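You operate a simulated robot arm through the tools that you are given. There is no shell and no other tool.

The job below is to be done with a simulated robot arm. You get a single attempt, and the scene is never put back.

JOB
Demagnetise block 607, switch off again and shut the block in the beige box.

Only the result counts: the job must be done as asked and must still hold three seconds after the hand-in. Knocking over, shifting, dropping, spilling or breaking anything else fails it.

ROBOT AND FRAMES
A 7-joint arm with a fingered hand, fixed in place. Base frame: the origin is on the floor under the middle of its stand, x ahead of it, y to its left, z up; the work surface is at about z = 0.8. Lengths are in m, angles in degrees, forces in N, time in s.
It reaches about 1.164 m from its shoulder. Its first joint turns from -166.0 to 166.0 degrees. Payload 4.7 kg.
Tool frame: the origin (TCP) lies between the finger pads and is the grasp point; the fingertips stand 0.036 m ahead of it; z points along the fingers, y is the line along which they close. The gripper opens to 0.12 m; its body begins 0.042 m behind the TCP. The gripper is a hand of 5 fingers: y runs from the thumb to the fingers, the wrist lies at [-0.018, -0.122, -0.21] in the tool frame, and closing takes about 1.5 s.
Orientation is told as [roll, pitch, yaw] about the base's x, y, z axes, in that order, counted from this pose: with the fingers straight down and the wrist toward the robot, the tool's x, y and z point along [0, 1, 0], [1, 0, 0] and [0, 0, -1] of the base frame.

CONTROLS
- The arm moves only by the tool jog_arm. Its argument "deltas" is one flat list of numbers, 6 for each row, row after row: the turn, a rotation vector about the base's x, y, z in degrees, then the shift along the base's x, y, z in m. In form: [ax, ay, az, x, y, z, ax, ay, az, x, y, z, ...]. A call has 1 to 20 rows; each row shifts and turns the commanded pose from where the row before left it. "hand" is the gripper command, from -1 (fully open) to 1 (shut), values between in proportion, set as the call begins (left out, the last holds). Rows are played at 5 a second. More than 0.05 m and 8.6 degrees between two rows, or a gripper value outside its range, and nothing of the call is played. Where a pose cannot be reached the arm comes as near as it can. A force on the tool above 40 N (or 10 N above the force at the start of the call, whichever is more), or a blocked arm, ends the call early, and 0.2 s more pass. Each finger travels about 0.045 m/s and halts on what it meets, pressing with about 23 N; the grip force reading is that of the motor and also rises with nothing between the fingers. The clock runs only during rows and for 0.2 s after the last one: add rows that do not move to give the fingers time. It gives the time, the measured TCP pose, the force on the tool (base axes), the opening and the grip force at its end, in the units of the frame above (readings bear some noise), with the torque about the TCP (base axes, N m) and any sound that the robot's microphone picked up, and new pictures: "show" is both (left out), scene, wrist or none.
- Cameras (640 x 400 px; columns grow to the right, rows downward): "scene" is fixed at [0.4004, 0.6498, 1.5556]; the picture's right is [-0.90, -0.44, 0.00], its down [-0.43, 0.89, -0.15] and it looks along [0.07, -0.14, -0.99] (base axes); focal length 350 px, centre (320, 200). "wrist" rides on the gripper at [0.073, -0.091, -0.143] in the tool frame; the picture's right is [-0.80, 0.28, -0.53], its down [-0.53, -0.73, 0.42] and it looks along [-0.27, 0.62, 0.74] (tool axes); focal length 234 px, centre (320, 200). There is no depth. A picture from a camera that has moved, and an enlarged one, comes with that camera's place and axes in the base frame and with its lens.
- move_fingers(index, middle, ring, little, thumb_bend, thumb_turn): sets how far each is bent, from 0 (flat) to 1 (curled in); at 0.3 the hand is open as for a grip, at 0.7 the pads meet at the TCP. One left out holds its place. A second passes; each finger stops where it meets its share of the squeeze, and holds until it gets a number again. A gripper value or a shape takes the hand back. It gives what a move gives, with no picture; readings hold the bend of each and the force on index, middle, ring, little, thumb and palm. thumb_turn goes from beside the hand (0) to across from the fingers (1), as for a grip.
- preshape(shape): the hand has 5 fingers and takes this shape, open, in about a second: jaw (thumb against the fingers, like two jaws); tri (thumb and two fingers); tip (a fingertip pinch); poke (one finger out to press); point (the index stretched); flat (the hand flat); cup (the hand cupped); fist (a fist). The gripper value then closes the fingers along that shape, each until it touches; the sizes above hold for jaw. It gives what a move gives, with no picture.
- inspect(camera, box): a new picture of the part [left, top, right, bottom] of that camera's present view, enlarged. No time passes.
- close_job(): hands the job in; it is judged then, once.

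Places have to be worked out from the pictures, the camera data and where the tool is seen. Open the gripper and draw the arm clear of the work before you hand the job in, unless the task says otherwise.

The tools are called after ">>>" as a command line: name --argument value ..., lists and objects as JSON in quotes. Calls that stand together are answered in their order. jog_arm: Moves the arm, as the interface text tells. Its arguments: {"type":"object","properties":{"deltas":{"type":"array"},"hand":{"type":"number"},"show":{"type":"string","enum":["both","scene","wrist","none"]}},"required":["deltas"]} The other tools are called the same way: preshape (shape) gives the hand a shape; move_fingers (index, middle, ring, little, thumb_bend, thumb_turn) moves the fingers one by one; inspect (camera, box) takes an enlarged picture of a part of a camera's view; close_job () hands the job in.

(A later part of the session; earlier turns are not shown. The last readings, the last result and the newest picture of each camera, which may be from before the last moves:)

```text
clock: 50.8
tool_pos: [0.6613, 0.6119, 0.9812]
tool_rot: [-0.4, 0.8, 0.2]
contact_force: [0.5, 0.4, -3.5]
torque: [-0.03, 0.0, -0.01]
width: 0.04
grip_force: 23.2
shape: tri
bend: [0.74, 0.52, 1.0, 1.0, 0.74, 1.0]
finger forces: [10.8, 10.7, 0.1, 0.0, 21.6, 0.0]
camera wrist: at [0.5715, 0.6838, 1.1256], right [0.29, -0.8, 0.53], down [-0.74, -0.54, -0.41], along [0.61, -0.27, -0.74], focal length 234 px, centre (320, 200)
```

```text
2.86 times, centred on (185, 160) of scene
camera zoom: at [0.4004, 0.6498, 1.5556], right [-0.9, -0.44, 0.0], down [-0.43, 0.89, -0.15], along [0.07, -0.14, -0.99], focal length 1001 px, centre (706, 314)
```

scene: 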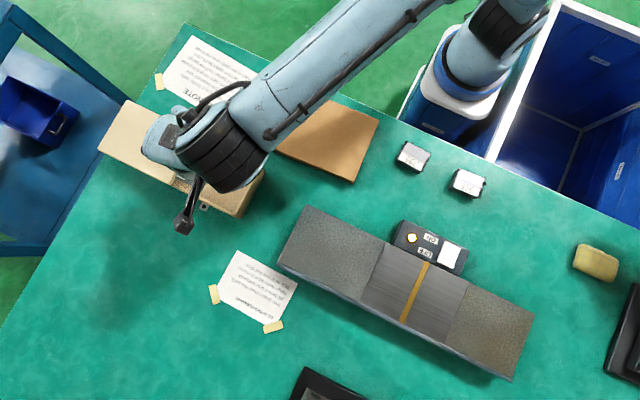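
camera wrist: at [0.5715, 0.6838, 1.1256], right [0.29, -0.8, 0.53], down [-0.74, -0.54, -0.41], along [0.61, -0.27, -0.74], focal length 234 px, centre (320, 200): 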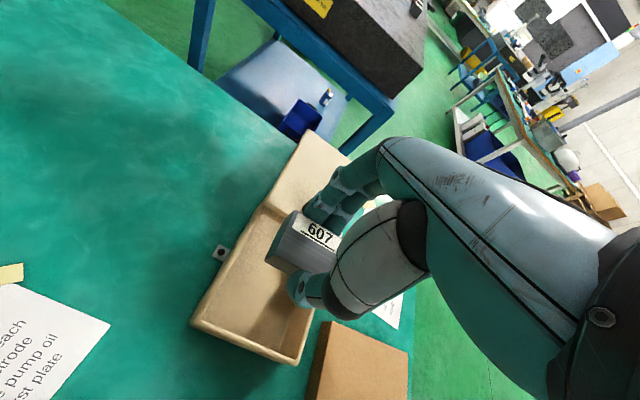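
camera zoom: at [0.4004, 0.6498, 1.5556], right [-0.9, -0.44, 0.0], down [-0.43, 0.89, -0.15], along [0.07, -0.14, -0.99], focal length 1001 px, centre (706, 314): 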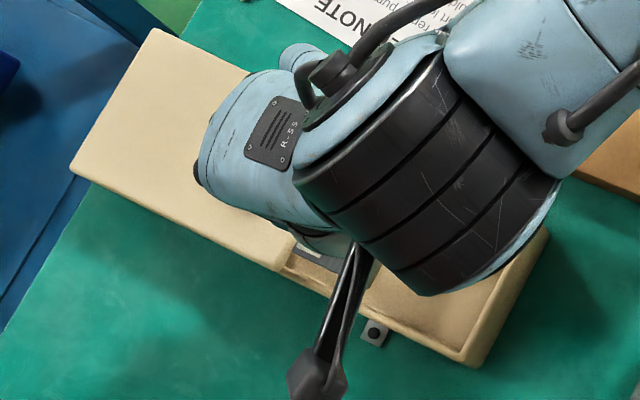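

Block hangs centred over the opening. I descend to TCP z≈0.885 (block bottom just entering the opening at ~0.84) and look.

>>> jog_arm --deltas '[0, 0, 0, -0.001, 0, -0.025, 0, 0, 0, 0, 0, -0.025, 0, 0, 0, 0, 0, -0.025, 0, 0, 0, 0, 0, -0.012, 0, 0, 0, 0, 0, -0.009]' --show "both"

>>> inspect --camera "wrist" --box '[200, 120, 440, 360]'

>>> inspect --camera "scene" --box '[90, 90, 280, 230]'

```text
clock: 52.0
tool_pos: [0.6612, 0.6105, 0.8852]
tool_rot: [-0.4, 0.8, 0.3]
contact_force: [0.1, 0.4, -5.4]
torque: [-0.02, -0.04, -0.01]
width: 0.0403
grip_force: 23.3
shape: tri
bend: [0.74, 0.52, 1.0, 1.0, 0.74, 1.0]
finger forces: [10.8, 10.8, 0.0, 0.0, 21.5, 0.1]
camera wrist: at [0.572, 0.6831, 1.0291], right [0.29, -0.8, 0.53], down [-0.74, -0.54, -0.41], along [0.61, -0.27, -0.74], focal length 234 px, centre (320, 200)
```

scene: 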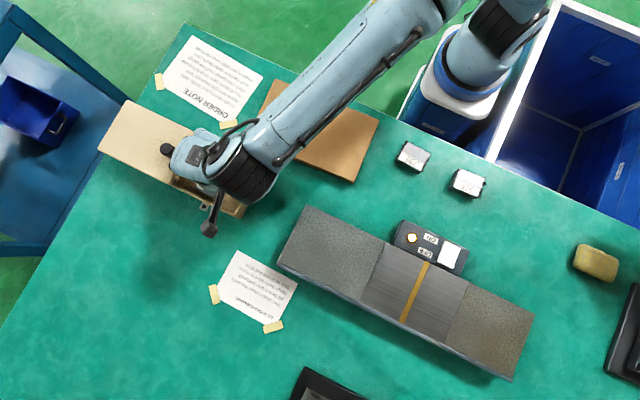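
wrist: 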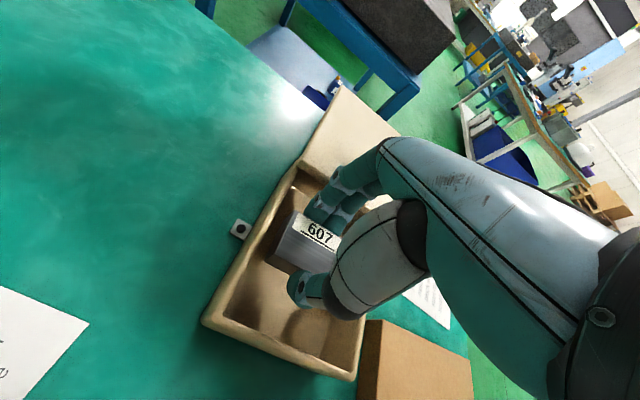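

```text
1.67 times, centred on (320, 240) of wrist
camera zoom: at [0.572, 0.6831, 1.0291], right [0.29, -0.8, 0.53], down [-0.74, -0.54, -0.41], along [0.61, -0.27, -0.74], focal length 390 px, centre (320, 133)
```

zoom: 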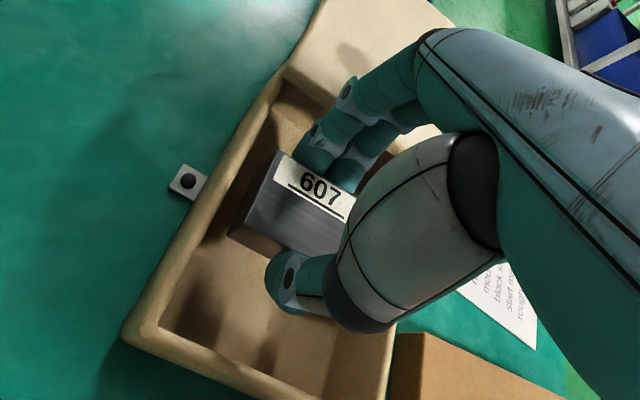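

```text
2.86 times, centred on (185, 160) of scene
camera zoom: at [0.4004, 0.6498, 1.5556], right [-0.9, -0.44, 0.0], down [-0.43, 0.89, -0.15], along [0.07, -0.14, -0.99], focal length 1001 px, centre (706, 314)
```

zoom: 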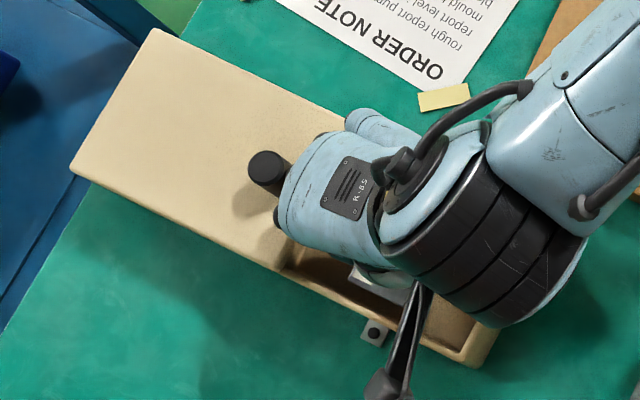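

The index passes close above the lid's edge, so I shift 9 mm toward -x where the thumb has room, then descend in small steps to z≈0.870.

>>> jog_arm --deltas '[0, 0, 0, -0.009, 0.001, 0, 0, 0, 0, 0, 0, -0.004, 0, 0, 0, 0, 0, -0.004, 0, 0, 0, 0, 0, -0.004, 0, 0, 0, 0, 0, -0.003]' --show "wrist"

>>> inspect --camera "wrist" --box '[200, 120, 440, 360]'

```text
clock: 53.2
tool_pos: [0.6541, 0.6116, 0.8691]
tool_rot: [-0.5, 0.8, 0.3]
contact_force: [0.0, -0.8, -5.6]
torque: [-0.01, 0.03, -0.03]
width: 0.04
grip_force: 23.2
shape: tri
bend: [0.74, 0.52, 1.0, 1.0, 0.74, 1.0]
finger forces: [10.8, 10.7, 0.0, 0.1, 21.4, 0.1]
camera wrist: at [0.564, 0.6838, 1.0131], right [0.29, -0.8, 0.53], down [-0.74, -0.54, -0.41], along [0.61, -0.27, -0.74], focal length 234 px, centre (320, 200)
```

wrist: 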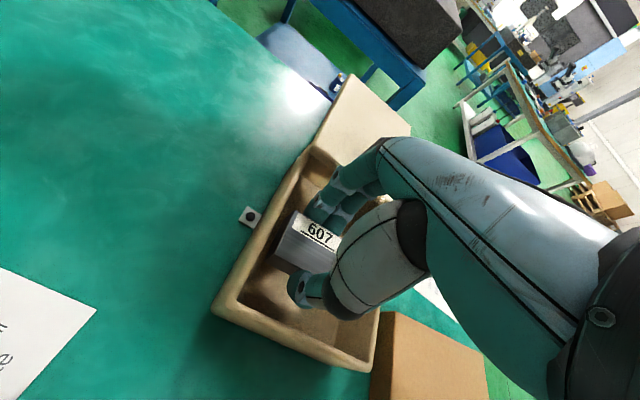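

```text
1.67 times, centred on (320, 240) of wrist
camera zoom: at [0.564, 0.6838, 1.0131], right [0.29, -0.8, 0.53], down [-0.74, -0.54, -0.41], along [0.61, -0.27, -0.74], focal length 390 px, centre (320, 133)
```

zoom: 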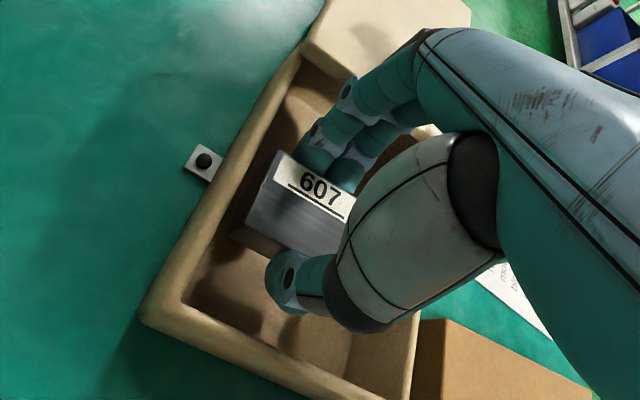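

No contact yet. I continue down in 2–3 mm steps.

>>> jog_arm --deltas '[0, 0, 0, 0, 0, -0.003, 0, 0, 0, 0, 0, -0.003, 0, 0, 0, 0, 0, -0.002]' --show "none"

```text
clock: 54.0
tool_pos: [0.6528, 0.6124, 0.8611]
tool_rot: [-0.5, 0.8, 0.3]
contact_force: [-0.5, 0.9, -5.5]
torque: [0.01, 0.0, 0.0]
width: 0.0401
grip_force: 23.1
shape: tri
bend: [0.74, 0.52, 1.0, 1.0, 0.74, 1.0]
finger forces: [10.8, 10.7, 0.0, 0.0, 21.5, 0.0]
```

>>> jog_arm --deltas '[0, 0, 0, 0, 0, -0.002, 0, 0, 0, 0, 0, -0.002, 0, 0, 0, 0, 0, -0.002]' --show "wrist"

>>> inspect --camera "wrist" --box '[200, 120, 440, 360]'

```text
clock: 54.8
tool_pos: [0.6537, 0.6114, 0.8544]
tool_rot: [-0.5, 0.7, 0.3]
contact_force: [0.2, 0.5, -6.0]
torque: [0.01, -0.03, -0.03]
width: 0.04
grip_force: 22.7
shape: tri
bend: [0.74, 0.52, 1.0, 1.0, 0.74, 1.0]
finger forces: [10.8, 10.7, 0.0, 0.0, 21.6, 0.0]
camera wrist: at [0.5635, 0.6837, 0.9986], right [0.29, -0.8, 0.53], down [-0.74, -0.54, -0.41], along [0.61, -0.27, -0.74], focal length 234 px, centre (320, 200)
```

wrist: 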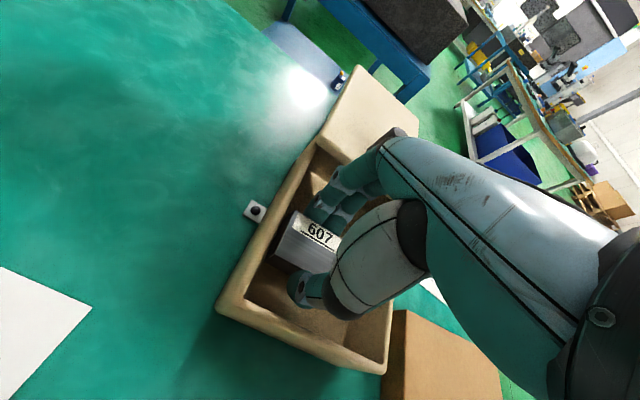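

```text
1.67 times, centred on (320, 240) of wrist
camera zoom: at [0.5635, 0.6837, 0.9986], right [0.29, -0.8, 0.53], down [-0.74, -0.54, -0.41], along [0.61, -0.27, -0.74], focal length 390 px, centre (320, 133)
```

zoom: 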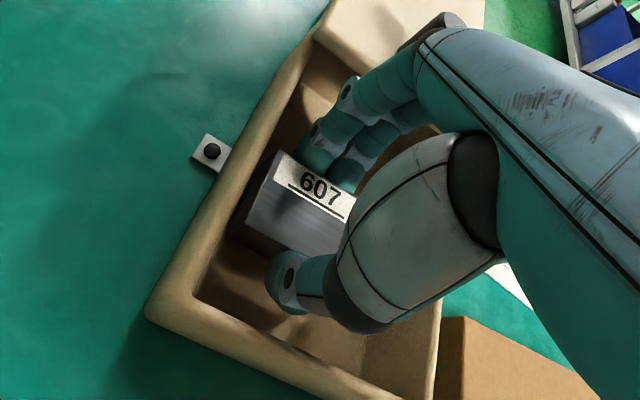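

>>> jog_arm --deltas '[0, 0, 0, 0, 0, -0.002, 0, 0, 0, 0, 0, -0.001, 0, 0, 0, 0, 0, -0.001]' --show "none"

```text
clock: 55.6
tool_pos: [0.6532, 0.6123, 0.8523]
tool_rot: [-0.5, 0.7, 0.3]
contact_force: [0.8, -0.7, -2.4]
torque: [0.02, -0.03, 0.0]
width: 0.04
grip_force: 22.8
shape: tri
bend: [0.74, 0.52, 1.0, 1.0, 0.74, 1.0]
finger forces: [10.9, 10.7, 0.0, 0.0, 21.6, 0.1]
```

The block touches the box floor (load dropping to -2.4 N). I open the fingers only a little to release it.

>>> jog_arm --deltas '[0, 0, 0, 0, 0, 0, 0, 0, 0, 0, 0, 0, 0, 0, 0, 0, 0, 0, 0, 0, 0, 0, 0, 0]' --hand 0.1 --show "wrist"

>>> inspect --camera "wrist" --box '[200, 120, 440, 360]'

```text
clock: 56.6
tool_pos: [0.6526, 0.612, 0.8509]
tool_rot: [-0.3, 0.8, 0.4]
contact_force: [0.0, 0.6, 0.1]
torque: [0.02, -0.02, 0.0]
width: 0.0539
grip_force: 0.2
shape: tri
bend: [0.74, 0.47, 0.99, 0.99, 0.72, 1.0]
finger forces: [0.0, 0.0, 0.0, 0.0, 0.0, 0.0]
camera wrist: at [0.5637, 0.6844, 0.9954], right [0.29, -0.8, 0.53], down [-0.74, -0.54, -0.41], along [0.61, -0.27, -0.74], focal length 234 px, centre (320, 200)
```

wrist: 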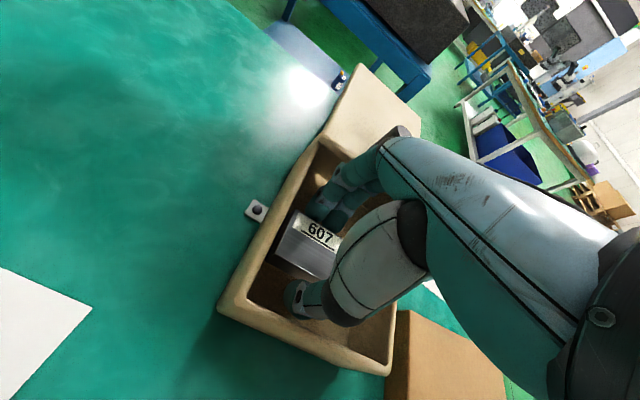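

```text
1.67 times, centred on (320, 240) of wrist
camera zoom: at [0.5637, 0.6844, 0.9954], right [0.29, -0.8, 0.53], down [-0.74, -0.54, -0.41], along [0.61, -0.27, -0.74], focal length 390 px, centre (320, 133)
```

zoom: 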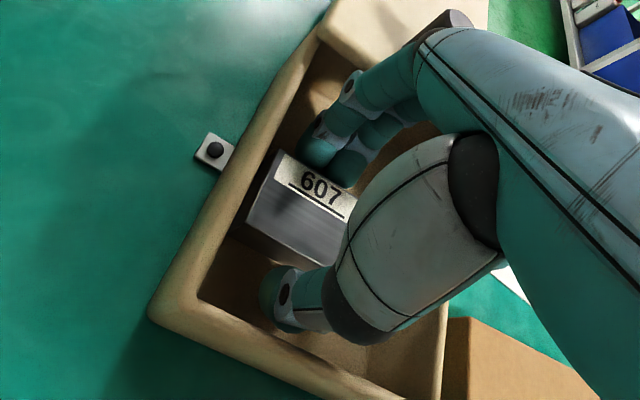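

Released, no finger forces. I raise the hand straight up gently, keeping the fingers as they are.

>>> jog_arm --deltas '[0, 0, 0, 0, 0, 0.005, 0, 0, 0, 0, 0, 0.01, 0, 0, 0, 0, 0, 0.02, 0, 0, 0, 0, 0, 0.03, 0, 0, 0, 0, 0, 0.04, 0, 0, 0, 0, 0, 0.04]' --show "both"

>>> inspect --camera "wrist" --box '[160, 120, 440, 400]'

```text
clock: 58.0
tool_pos: [0.6522, 0.6126, 0.9974]
tool_rot: [-0.5, 1.0, 0.4]
contact_force: [-0.6, 0.5, -0.8]
torque: [-0.02, 0.0, 0.0]
width: 0.0539
grip_force: 0.0
shape: tri
bend: [0.74, 0.47, 0.99, 0.99, 0.72, 1.0]
finger forces: [0.0, 0.0, 0.0, 0.1, 0.0, 0.1]
camera wrist: at [0.5634, 0.6852, 1.141], right [0.29, -0.8, 0.53], down [-0.74, -0.54, -0.41], along [0.61, -0.27, -0.74], focal length 234 px, centre (320, 200)
```

scene: 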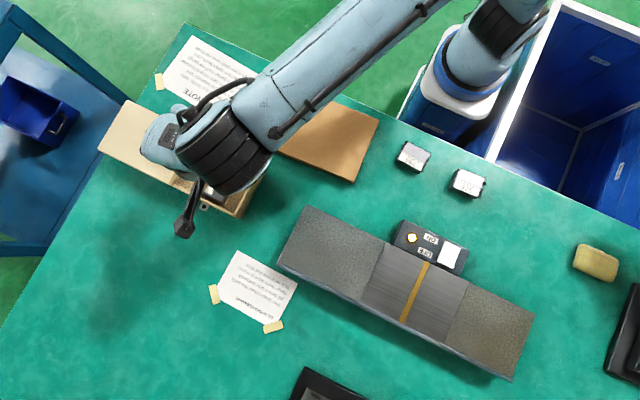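
wrist: 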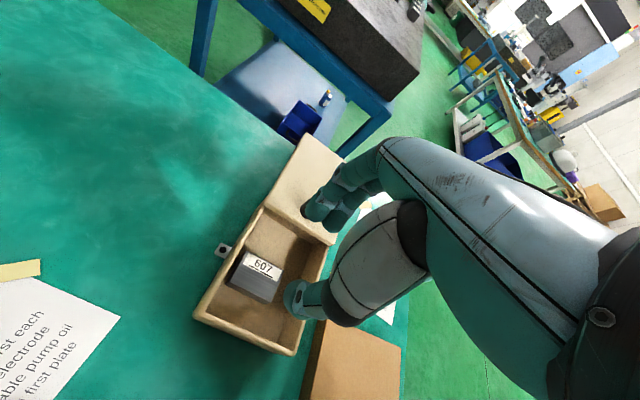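

```text
1.43 times, centred on (300, 260) of wrist
camera zoom: at [0.5634, 0.6852, 1.141], right [0.29, -0.8, 0.53], down [-0.74, -0.54, -0.41], along [0.61, -0.27, -0.74], focal length 334 px, centre (349, 114)
```

zoom: 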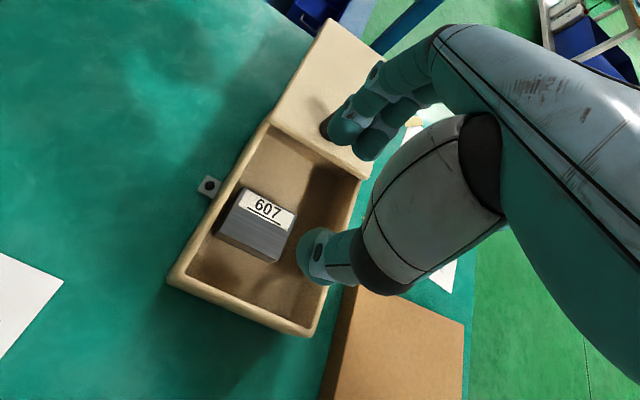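

Block 607 lies flat in the box. Following the stated order, I next go and switch the demagnetiser off; I travel high and form the poke hand on arrival.

>>> jog_arm --deltas '[0.5, -0.9, -0.4, 0, 0, 0.03, 0, 0, 0, -0.02, -0.003, 0.02, 0, 0, 3, -0.0391, -0.0066, 0, 0, 0, 3, -0.0391, -0.0066, 0, 0, 0, 3, -0.0391, -0.0066, 0, 0, 0, 3, -0.0391, -0.0066, 0, 0, 0, 3, -0.0391, -0.0066, 0, 0, 0, 3, -0.0391, -0.0066, 0, 0, 0, 3, -0.0391, -0.0066, 0, 0, 0, 3, -0.0391, -0.0066, 0, 0, 0, 3, -0.0391, -0.0066, 0, 0, 0, 3, -0.0391, -0.0066, 0, 0, 0, 0, -0.0391, -0.0066, 0, 0, 0, 0, -0.0391, -0.0066, 0, 0, 0, 0, -0.019, -0.0026, 0]' --show "scene"

>>> preshape --shape "poke"

>>> move_fingers --index 0.6 --middle 1.0 --ring 1.0 --little 1.0

>>> inspect --camera "scene" --box '[90, 90, 280, 230]'

>>> inspect --camera "scene" --box '[380, 190, 500, 290]'

```text
clock: 61.2
tool_pos: [0.144, 0.5286, 1.0461]
tool_rot: [0.1, -0.1, 30.0]
contact_force: [-0.2, 0.9, 0.0]
torque: [0.03, -0.01, -0.01]
width: 0.0539
grip_force: 0.2
shape: tri
bend: [0.74, 0.47, 0.99, 0.99, 0.72, 1.0]
finger forces: [0.0, 0.0, 0.1, 0.0, 0.1, 0.1]
```

scene: 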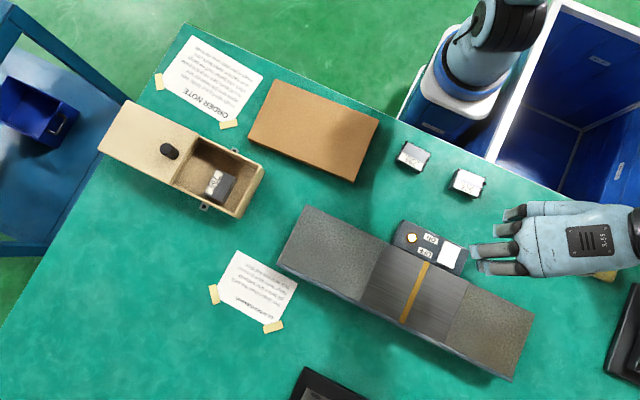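

```text
clock: 62.1
tool_pos: [0.1457, 0.5275, 1.0471]
tool_rot: [0.0, -0.1, 30.0]
contact_force: [0.2, 0.0, 0.3]
torque: [-0.03, 0.02, 0.0]
width: 0.0003
grip_force: 0.0
shape: poke
bend: [0.7, 0.7, 0.99, 0.99, 1.0, 1.0]
finger forces: [0.0, 0.1, 0.0, 0.0, 0.0, 0.1]
```

```text
clock: 63.1
tool_pos: [0.1461, 0.529, 1.0461]
tool_rot: [0.1, -0.1, 29.9]
contact_force: [0.3, 0.0, -0.4]
torque: [-0.03, 0.03, 0.0]
width: 0.0482
grip_force: 0.0
shape: fingers
bend: [0.6, 1.0, 1.0, 1.0, 1.0, 1.0]
finger forces: [0.0, 0.0, 0.0, 0.0, 0.1, 0.0]
```

```text
2.86 times, centred on (185, 160) of scene
camera zoom: at [0.4004, 0.6498, 1.5556], right [-0.9, -0.44, 0.0], down [-0.43, 0.89, -0.15], along [0.07, -0.14, -0.99], focal length 1001 px, centre (706, 314)
```

zoom: 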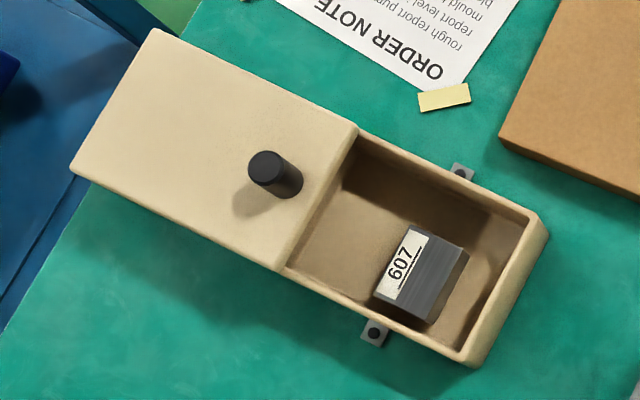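

```text
4.00 times, centred on (440, 240) of scene
camera zoom: at [0.4004, 0.6498, 1.5556], right [-0.9, -0.44, 0.0], down [-0.43, 0.89, -0.15], along [0.07, -0.14, -0.99], focal length 1402 px, centre (-160, 40)
```

zoom: 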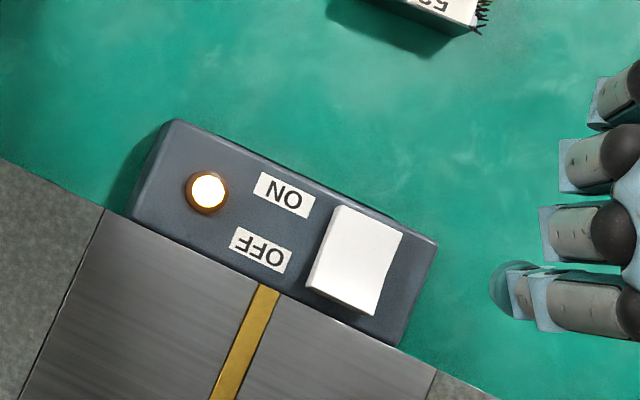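

Block 607 rests in the box, power lamp still lit. The index tip is at about [0.167, 0.548], over the OFF half; I lower to ~3 cm above it and check.

>>> jog_arm --deltas '[0, 0, 0, 0, 0, -0.03, 0, 0, 0, 0, 0, -0.03, 0, 0, 0, 0, 0, -0.03, 0, 0, 0, 0, 0, -0.025, 0, 0, 0, 0, 0, -0.018]' --show "both"

>>> inspect --camera "scene" --box '[380, 190, 500, 290]'

>>> inspect --camera "wrist" --box '[200, 120, 440, 320]'

```text
clock: 64.3
tool_pos: [0.1462, 0.5278, 0.9137]
tool_rot: [0.2, -0.1, 29.9]
contact_force: [-0.2, -0.5, 0.2]
torque: [0.0, 0.02, 0.01]
width: 0.048
grip_force: 0.0
shape: fingers
bend: [0.6, 1.0, 1.0, 1.0, 1.0, 1.0]
finger forces: [0.0, 0.1, 0.0, 0.0, 0.0, 0.0]
camera wrist: at [0.0308, 0.5435, 1.0575], right [0.64, -0.56, 0.52], down [-0.37, -0.83, -0.43], along [0.67, 0.08, -0.74], focal length 234 px, centre (320, 200)
```

scene: 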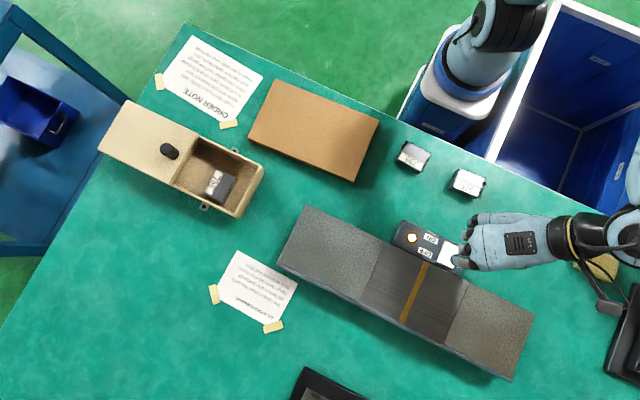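
wrist: 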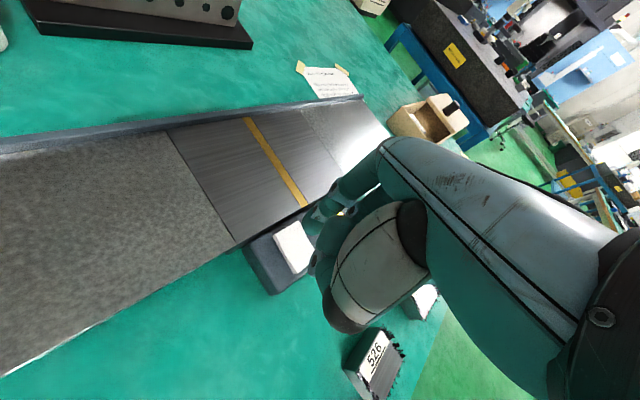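

```text
4.00 times, centred on (440, 240) of scene
camera zoom: at [0.4004, 0.6498, 1.5556], right [-0.9, -0.44, 0.0], down [-0.43, 0.89, -0.15], along [0.07, -0.14, -0.99], focal length 1402 px, centre (-160, 40)
```

zoom: 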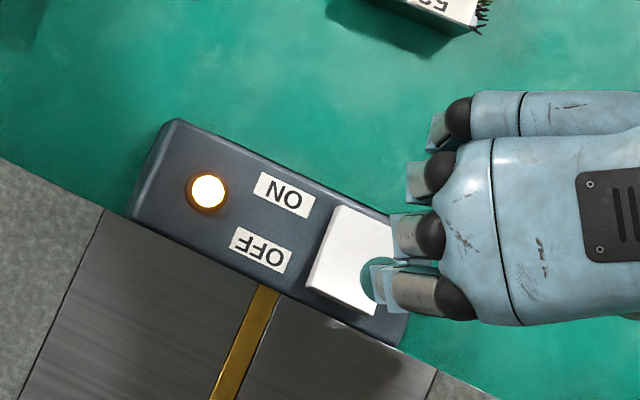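

```text
2.00 times, centred on (320, 220) of wrist
camera zoom: at [0.0308, 0.5435, 1.0575], right [0.64, -0.56, 0.52], down [-0.37, -0.83, -0.43], along [0.67, 0.08, -0.74], focal length 468 px, centre (320, 160)
```

zoom: 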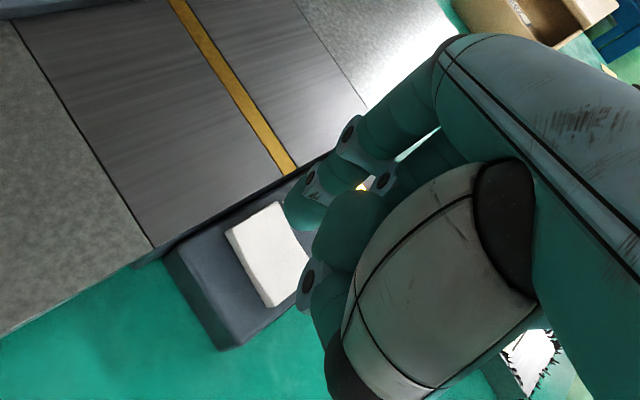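

The tip is over the OFF half (about [0.168, 0.546]). I nudge 2 mm toward the plate and press down as before.

>>> jog_arm --deltas '[0, 0, 0, 0, 0.002, -0.012, 0, 0, 0, 0, 0, -0.012, 0, 0, 0, 0, 0, -0.006, 0, 0, 0, 0, 0, -0.003, 0, 0, 0, 0, 0, -0.003, 0, 0, 0, 0, 0, -0.003]' --show "both"

>>> inspect --camera "scene" --box '[380, 190, 500, 290]'

```text
clock: 65.7
tool_pos: [0.145, 0.5302, 0.8803]
tool_rot: [0.4, -0.2, 29.9]
contact_force: [3.6, -1.8, 38.7]
torque: [0.54, -1.01, -0.09]
width: 0.0475
grip_force: 19.0
shape: fingers
bend: [0.6, 1.0, 1.0, 1.0, 1.0, 1.0]
finger forces: [38.2, 0.0, 0.0, 0.0, 0.0, 0.0]
heard: click
camera wrist: at [0.0296, 0.5456, 1.0232], right [0.64, -0.56, 0.52], down [-0.37, -0.82, -0.43], along [0.67, 0.09, -0.74], focal length 234 px, centre (320, 200)
```

scene: 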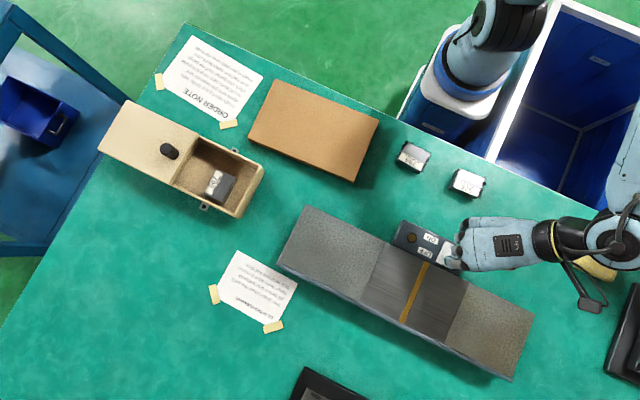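
wrist: 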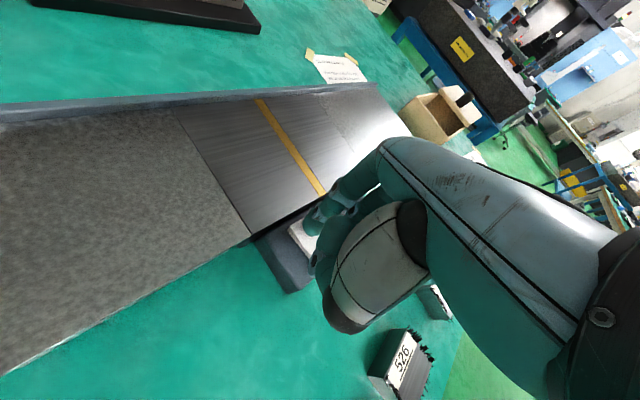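

```text
4.00 times, centred on (440, 240) of scene
camera zoom: at [0.4004, 0.6498, 1.5556], right [-0.9, -0.44, 0.0], down [-0.43, 0.89, -0.15], along [0.07, -0.14, -0.99], focal length 1402 px, centre (-160, 40)
```

zoom: 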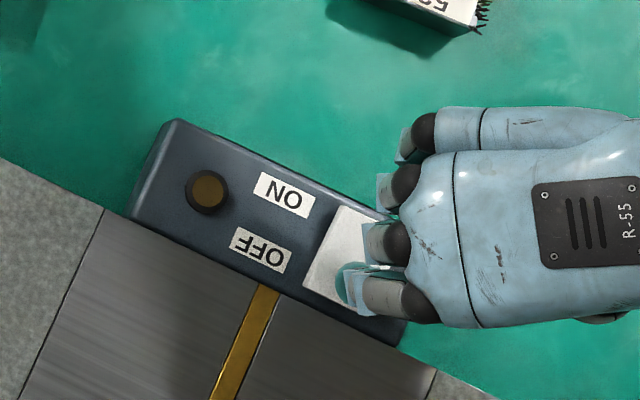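

Click heard and the lamp is dark: it is OFF. I rise straight up and confirm.

>>> jog_arm --deltas '[0, 0, 0, 0, 0, 0.015, 0, 0, 0, 0, 0, 0.035, 0, 0, 0, 0, 0, 0.04, 0, 0, 0, 0, 0, 0.04, 0, 0, 0, 0, 0, 0.04]' --show "scene"

>>> inspect --camera "scene" --box '[380, 140, 540, 290]'

>>> preshape --shape "jaw"

```text
clock: 66.9
tool_pos: [0.1427, 0.5283, 1.0455]
tool_rot: [-0.1, -0.1, 29.9]
contact_force: [0.1, -0.1, -0.4]
torque: [-0.02, -0.01, -0.02]
width: 0.0481
grip_force: 0.0
shape: fingers
bend: [0.6, 1.0, 1.0, 1.0, 1.0, 1.0]
finger forces: [0.0, 0.0, 0.1, 0.0, 0.0, 0.1]
```

scene: 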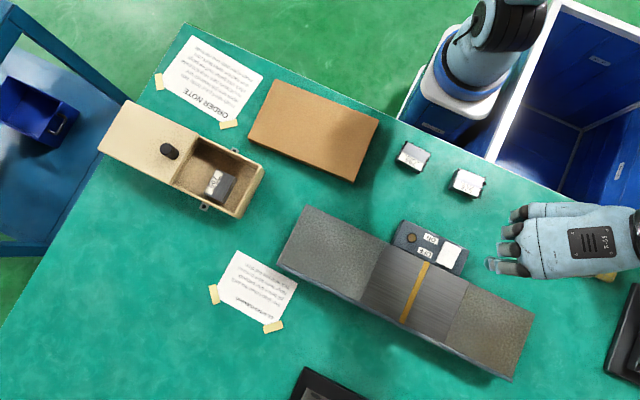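

```text
2.67 times, centred on (460, 215) of scene
camera zoom: at [0.4004, 0.6498, 1.5556], right [-0.9, -0.44, 0.0], down [-0.43, 0.89, -0.15], along [0.07, -0.14, -0.99], focal length 934 px, centre (-53, 160)
```

zoom: 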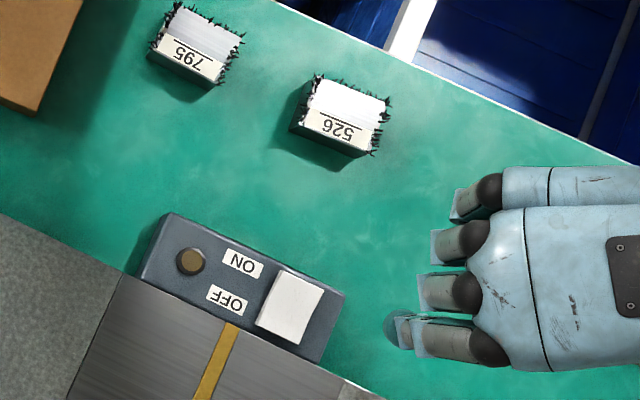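

```text
clock: 67.8
tool_pos: [0.1424, 0.5287, 1.0455]
tool_rot: [0.2, -0.2, 29.9]
contact_force: [0.4, 0.0, 0.0]
torque: [-0.02, 0.02, -0.03]
width: 0.12
grip_force: 0.0
shape: jaw
bend: [0.3, 0.3, 0.3, 0.3, 0.3, 0.98]
finger forces: [0.0, 0.0, 0.0, 0.0, 0.1, 0.0]
```

It is off and nothing else has moved. Jaw open again; I travel back to above the lid knob (now about [0.761, 0.597]).

>>> jog_arm --deltas '[0, 0, 0, 0.0412, 0.00455, 0, 0, 0, -3, 0.0412, 0.00455, 0, 0, 0, -3, 0.0412, 0.00455, 0, 0, 0, -3, 0.0412, 0.00455, 0, 0, 0, -3, 0.0412, 0.00455, 0, 0, 0, -3, 0.0412, 0.00455, 0, 0, 0, -3, 0.0412, 0.00455, 0, 0, 0, -3, 0.0412, 0.00455, 0, 0, 0, -3, 0.0412, 0.00455, 0, 0, 0, -3, 0.0412, 0.00455, 0, 0, 0, -2.9, 0.0412, 0.00455, 0, 0, 0, 0, 0.0412, 0.00455, 0, 0, 0, 0, 0.0412, 0.00455, 0, 0, 0, 0, 0.0412, 0.00455, 0, 0, 0, 0, 0.0412, 0.00455, 0]' --show "both"

>>> inspect --camera "wrist" --box '[190, 120, 390, 370]'

```text
clock: 71.0
tool_pos: [0.7636, 0.5984, 1.0444]
tool_rot: [0.1, -0.1, 0.2]
contact_force: [-0.5, 0.3, 1.3]
torque: [-0.04, -0.04, -0.03]
width: 0.1199
grip_force: 0.1
shape: jaw
bend: [0.3, 0.3, 0.3, 0.3, 0.3, 0.98]
finger forces: [0.0, 0.1, 0.0, 0.0, 0.0, 0.0]
camera wrist: at [0.6721, 0.6691, 1.1878], right [0.28, -0.8, 0.52], down [-0.73, -0.53, -0.43], along [0.62, -0.26, -0.74], focal length 234 px, centre (320, 200)
```

scene: 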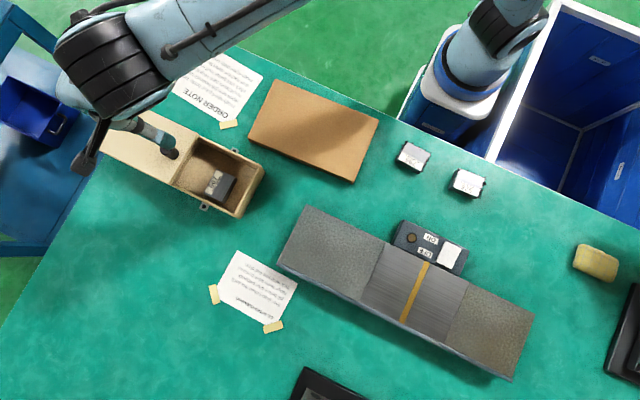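
wrist: 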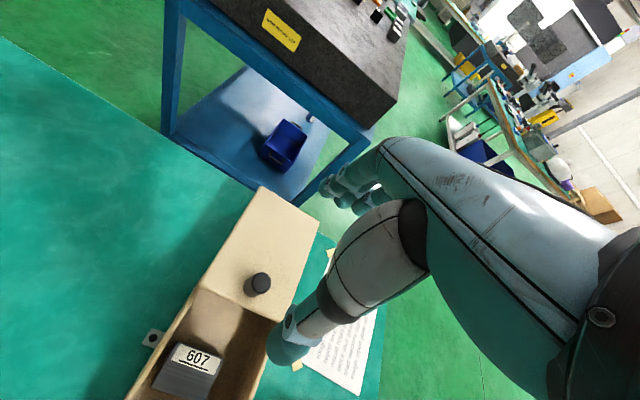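

```text
1.60 times, centred on (290, 245) of wrist
camera zoom: at [0.6721, 0.6691, 1.1878], right [0.28, -0.8, 0.52], down [-0.73, -0.53, -0.43], along [0.62, -0.26, -0.74], focal length 375 px, centre (368, 128)
```

zoom: 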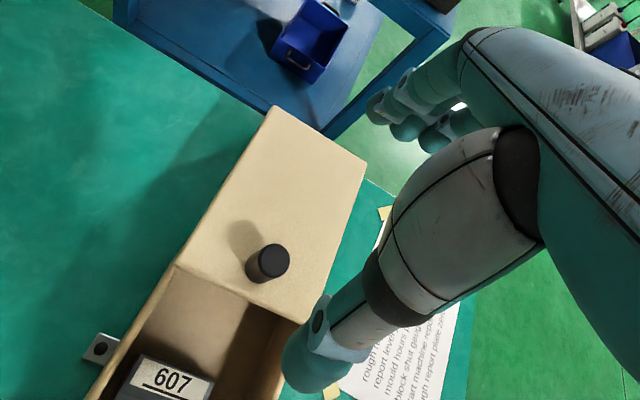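

The knob is at about [0.760, 0.597]. When gripped before, the knob settled ~15 mm ahead of the TCP, so I go to x≈0.742 and lower to z≈0.909.

>>> jog_arm --deltas '[0, 0, 0, -0.0216, -0.0015, -0.02, 0, 0, 0, 0, 0, -0.03, 0, 0, 0, 0, 0, -0.03, 0, 0, 0, 0, 0, -0.03, 0, 0, 0, 0, 0, -0.015, 0, 0, 0, 0, 0, -0.01]' --show "wrist"

>>> inspect --camera "wrist" --box '[190, 120, 390, 370]'

```text
clock: 72.4
tool_pos: [0.7409, 0.596, 0.9102]
tool_rot: [0.1, -0.1, 0.1]
contact_force: [-0.7, -0.1, 0.7]
torque: [0.01, 0.01, 0.0]
width: 0.1201
grip_force: 0.0
shape: jaw
bend: [0.3, 0.3, 0.3, 0.3, 0.3, 0.98]
finger forces: [0.1, 0.1, 0.0, 0.1, 0.0, 0.0]
camera wrist: at [0.6493, 0.668, 1.0527], right [0.28, -0.8, 0.52], down [-0.73, -0.53, -0.43], along [0.62, -0.27, -0.74], focal length 234 px, centre (320, 200)
```

wrist: 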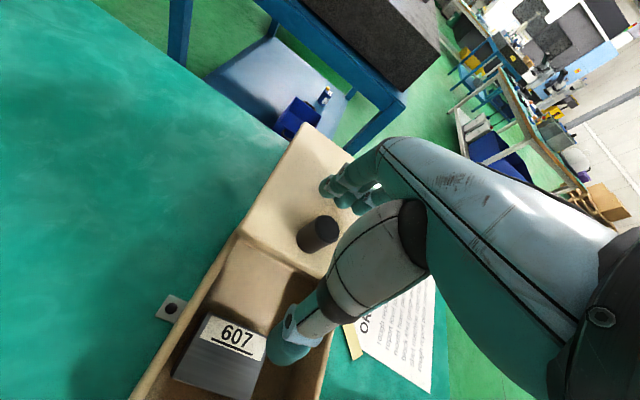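

```text
1.60 times, centred on (290, 245) of wrist
camera zoom: at [0.6493, 0.668, 1.0527], right [0.28, -0.8, 0.52], down [-0.73, -0.53, -0.43], along [0.62, -0.27, -0.74], focal length 375 px, centre (368, 128)
```

zoom: 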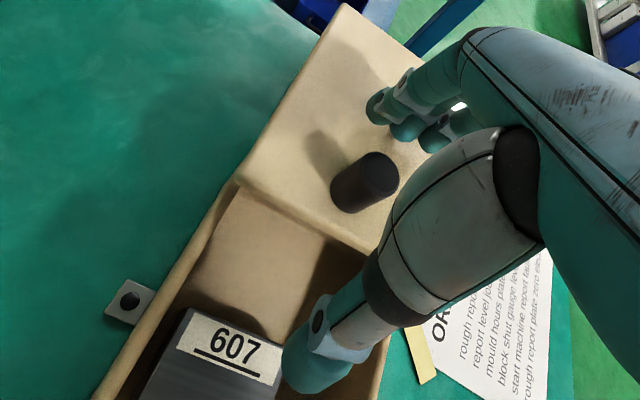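

Knob is between thumb and fingers, clear of the lid. I close onto it.

>>> jog_arm --deltas '[0, 0, 0, 0, 0, 0, 0, 0, 0, 0, 0, 0, 0, 0, 0, 0, 0, 0, 0, 0, 0, 0, 0, 0, 0, 0, 0, 0, 0, 0, 0, 0, 0, 0, 0, 0, 0, 0, 0, 0, 0, 0, 0, 0, 0, 0, 0, 0]' --hand 0.8 --show "wrist"

>>> inspect --camera "wrist" --box '[190, 120, 390, 370]'

```text
clock: 74.2
tool_pos: [0.7405, 0.5964, 0.9098]
tool_rot: [0.0, 0.0, -0.1]
contact_force: [-1.4, -1.7, -1.0]
torque: [-0.03, -0.03, -0.06]
width: 0.0138
grip_force: 23.1
shape: jaw
bend: [0.72, 0.68, 0.7, 0.7, 0.74, 1.0]
finger forces: [13.3, 4.5, 0.0, 0.0, 19.5, 0.0]
camera wrist: at [0.6493, 0.6679, 1.0524], right [0.28, -0.8, 0.53], down [-0.73, -0.53, -0.43], along [0.62, -0.27, -0.74], focal length 234 px, centre (320, 200)
```

wrist: 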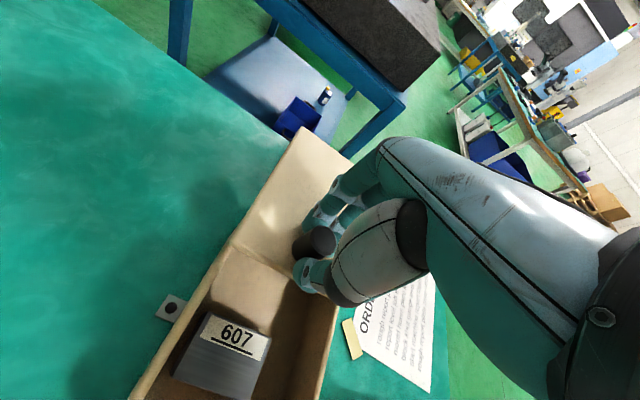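

```text
1.60 times, centred on (290, 245) of wrist
camera zoom: at [0.6493, 0.6679, 1.0524], right [0.28, -0.8, 0.53], down [-0.73, -0.53, -0.43], along [0.62, -0.27, -0.74], focal length 375 px, centre (368, 128)
```

zoom: 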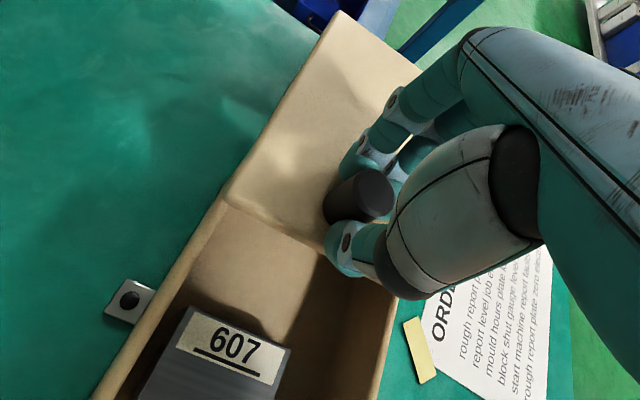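

Gripped. I slide the lid back toward -x, in gentle steps.

>>> jog_arm --deltas '[0, 0, 0, -0.008, 0, 0, 0, 0, 0, -0.008, 0, 0, 0, 0, 0, -0.008, 0, 0, 0, 0, 0, -0.008, 0, 0, 0, 0, 0, -0.008, 0, 0, 0, 0, 0, -0.008, 0, 0, 0, 0, 0, -0.008, 0, 0, 0, 0, 0, -0.008, 0, 0, 0, 0, 0, -0.008, 0, 0, 0, 0, 0, -0.008, 0, 0, 0, 0, 0, -0.008, 0, 0, 0, 0, 0, -0.008, 0, 0, 0, 0, 0, -0.008, 0, 0, 0, 0, 0, -0.008, 0, 0, 0, 0, 0, -0.008, 0, 0, 0, 0, 0, -0.007, 0, 0]' --show "both"

>>> inspect --camera "wrist" --box '[190, 120, 390, 370]'

>>> inspect --camera "scene" --box '[90, 90, 280, 230]'

```text
clock: 77.6
tool_pos: [0.6145, 0.5945, 0.9101]
tool_rot: [0.0, -0.1, 0.0]
contact_force: [0.6, 3.4, -3.0]
torque: [0.13, -0.12, 0.04]
width: 0.0136
grip_force: 23.5
shape: jaw
bend: [0.72, 0.69, 0.7, 0.7, 0.74, 1.0]
finger forces: [15.8, 4.2, 0.1, 0.0, 18.1, 0.0]
camera wrist: at [0.5224, 0.6668, 1.0526], right [0.28, -0.8, 0.53], down [-0.73, -0.53, -0.43], along [0.62, -0.27, -0.74], focal length 234 px, centre (320, 200)
```

scene: 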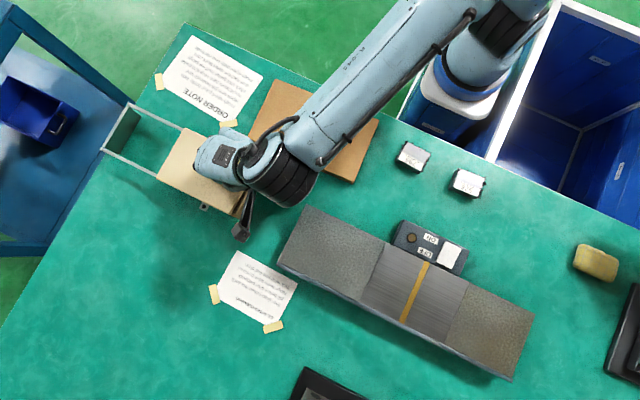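
wrist: 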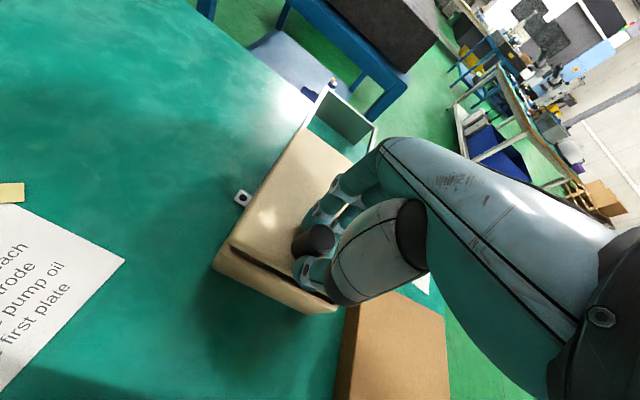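

```text
1.60 times, centred on (290, 245) of wrist
camera zoom: at [0.5224, 0.6668, 1.0526], right [0.28, -0.8, 0.53], down [-0.73, -0.53, -0.43], along [0.62, -0.27, -0.74], focal length 375 px, centre (368, 128)
```

zoom: 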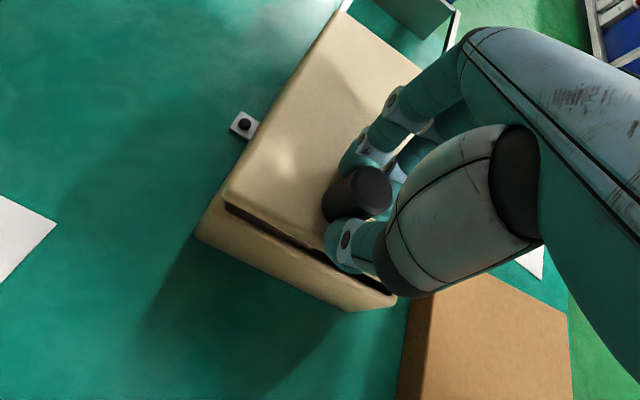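

```text
2.86 times, centred on (185, 160) of scene
camera zoom: at [0.4004, 0.6498, 1.5556], right [-0.9, -0.44, 0.0], down [-0.43, 0.89, -0.15], along [0.07, -0.14, -0.99], focal length 1001 px, centre (706, 314)
```

zoom: 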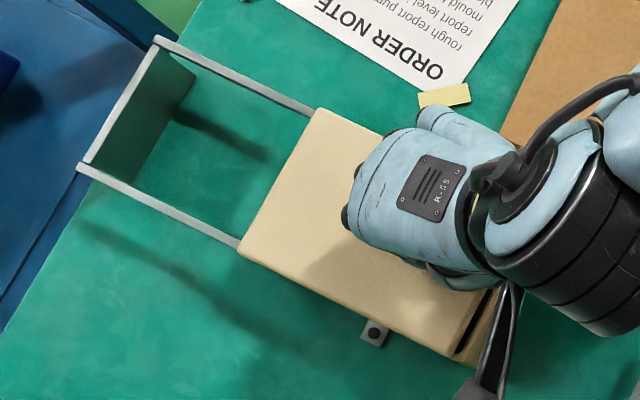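

A ~1 cm gap remains. I keep sliding in small steps until the lid meets its stop.

>>> jog_arm --deltas '[0, 0, 0, -0.004, 0, 0, 0, 0, 0, -0.003, 0, 0, 0, 0, 0, -0.002, 0, 0, 0, 0, 0, -0.002, 0, 0, 0, 0, 0, -0.001, 0, 0]' --show "both"

>>> inspect --camera "wrist" --box '[190, 120, 390, 370]'

>>> inspect --camera "scene" --box '[90, 90, 280, 230]'

```text
clock: 78.8
tool_pos: [0.6023, 0.5949, 0.9088]
tool_rot: [0.0, -0.1, 0.0]
contact_force: [8.4, 2.1, -4.7]
torque: [0.1, -0.38, 0.01]
width: 0.0132
grip_force: 23.0
shape: jaw
bend: [0.72, 0.71, 0.7, 0.7, 0.75, 1.0]
finger forces: [19.0, 5.4, 0.0, 0.1, 14.2, 0.0]
camera wrist: at [0.5117, 0.6666, 1.0527], right [0.28, -0.8, 0.53], down [-0.73, -0.53, -0.43], along [0.62, -0.27, -0.74], focal length 234 px, centre (320, 200)
```

scene: 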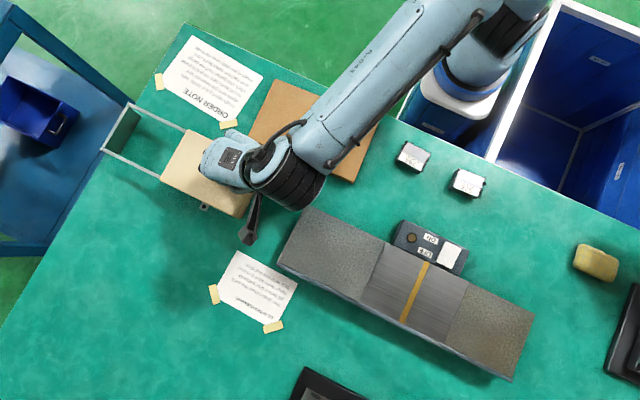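
wrist: 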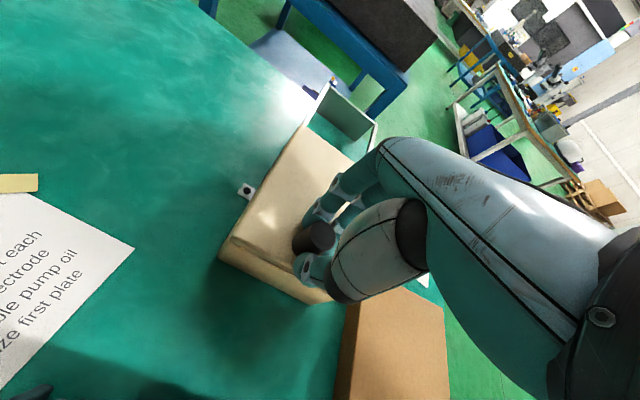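

```text
1.60 times, centred on (290, 245) of wrist
camera zoom: at [0.5117, 0.6666, 1.0527], right [0.28, -0.8, 0.53], down [-0.73, -0.53, -0.43], along [0.62, -0.27, -0.74], focal length 375 px, centre (368, 128)
```

zoom: 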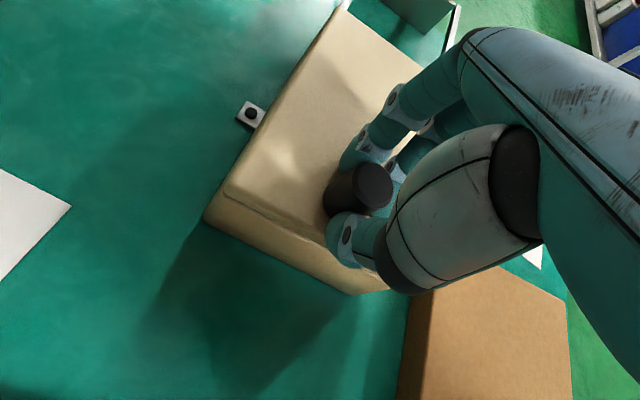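

```text
2.86 times, centred on (185, 160) of scene
camera zoom: at [0.4004, 0.6498, 1.5556], right [-0.9, -0.44, 0.0], down [-0.43, 0.89, -0.15], along [0.07, -0.14, -0.99], focal length 1001 px, centre (706, 314)
```

zoom: 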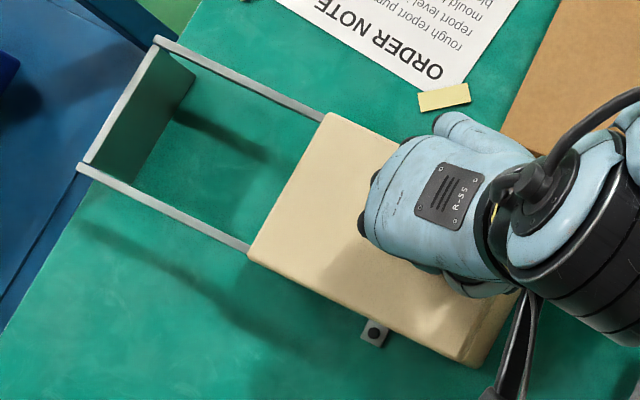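

The lid corner is back at its original pixel and the force shows the stop (8 N). I give one more slight push, then release the knob and rise.

>>> jog_arm --deltas '[0, 0, 0, -0.001, 0, 0, 0, 0, 0, 0, 0, 0]' --show "none"

>>> jog_arm --deltas '[0, 0, 0, 0, 0, 0, 0, 0, 0, 0, 0, 0, 0, 0, 0, 0, 0, 0, 0, 0, 0, 0, 0, 0, 0, 0, 0, 0, 0, 0, 0, 0, 0, 0, 0, 0, 0, 0, 0, 0, 0, 0, 0, 0, 0, 0, 0, 0]' --hand -1 --show "wrist"

>>> inspect --camera "wrist" --box '[190, 120, 390, 370]'

```text
clock: 79.4
tool_pos: [0.6022, 0.5937, 0.9099]
tool_rot: [0.0, 0.0, 0.0]
contact_force: [11.5, 1.7, -4.5]
torque: [0.11, -0.45, 0.01]
width: 0.0129
grip_force: 22.9
shape: jaw
bend: [0.72, 0.71, 0.7, 0.7, 0.75, 1.0]
finger forces: [20.0, 5.7, 0.0, 0.0, 13.2, 0.0]
```

```text
clock: 81.2
tool_pos: [0.602, 0.5954, 0.9093]
tool_rot: [0.1, -0.1, 0.0]
contact_force: [0.1, 0.3, -0.1]
torque: [-0.01, -0.02, 0.01]
width: 0.1196
grip_force: 0.0
shape: jaw
bend: [0.3, 0.3, 0.3, 0.3, 0.3, 0.98]
finger forces: [0.1, 0.0, 0.0, 0.1, 0.0, 0.0]
camera wrist: at [0.5097, 0.6663, 1.0533], right [0.28, -0.8, 0.52], down [-0.73, -0.53, -0.43], along [0.62, -0.27, -0.74], focal length 234 px, centre (320, 200)
```

wrist: 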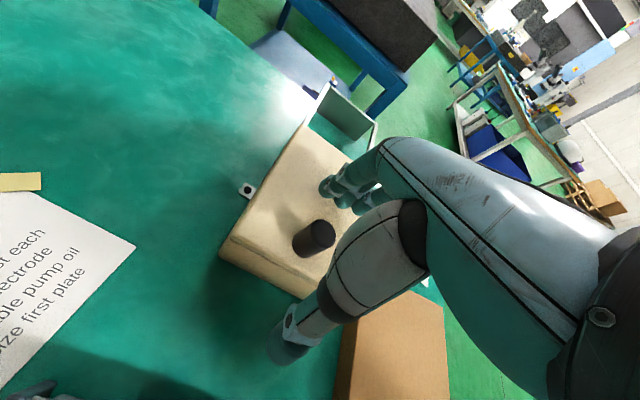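

```text
1.60 times, centred on (290, 245) of wrist
camera zoom: at [0.5097, 0.6663, 1.0533], right [0.28, -0.8, 0.52], down [-0.73, -0.53, -0.43], along [0.62, -0.27, -0.74], focal length 375 px, centre (368, 128)
```

zoom: 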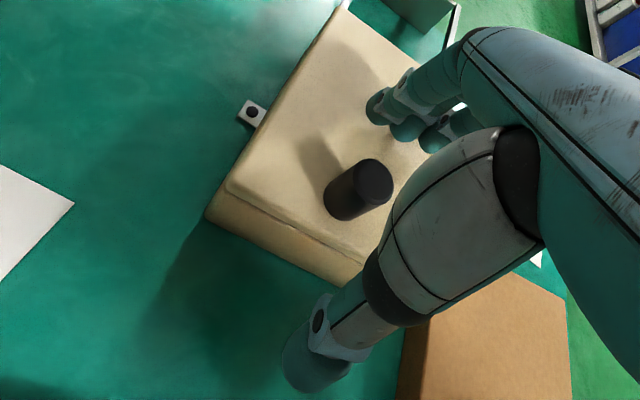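

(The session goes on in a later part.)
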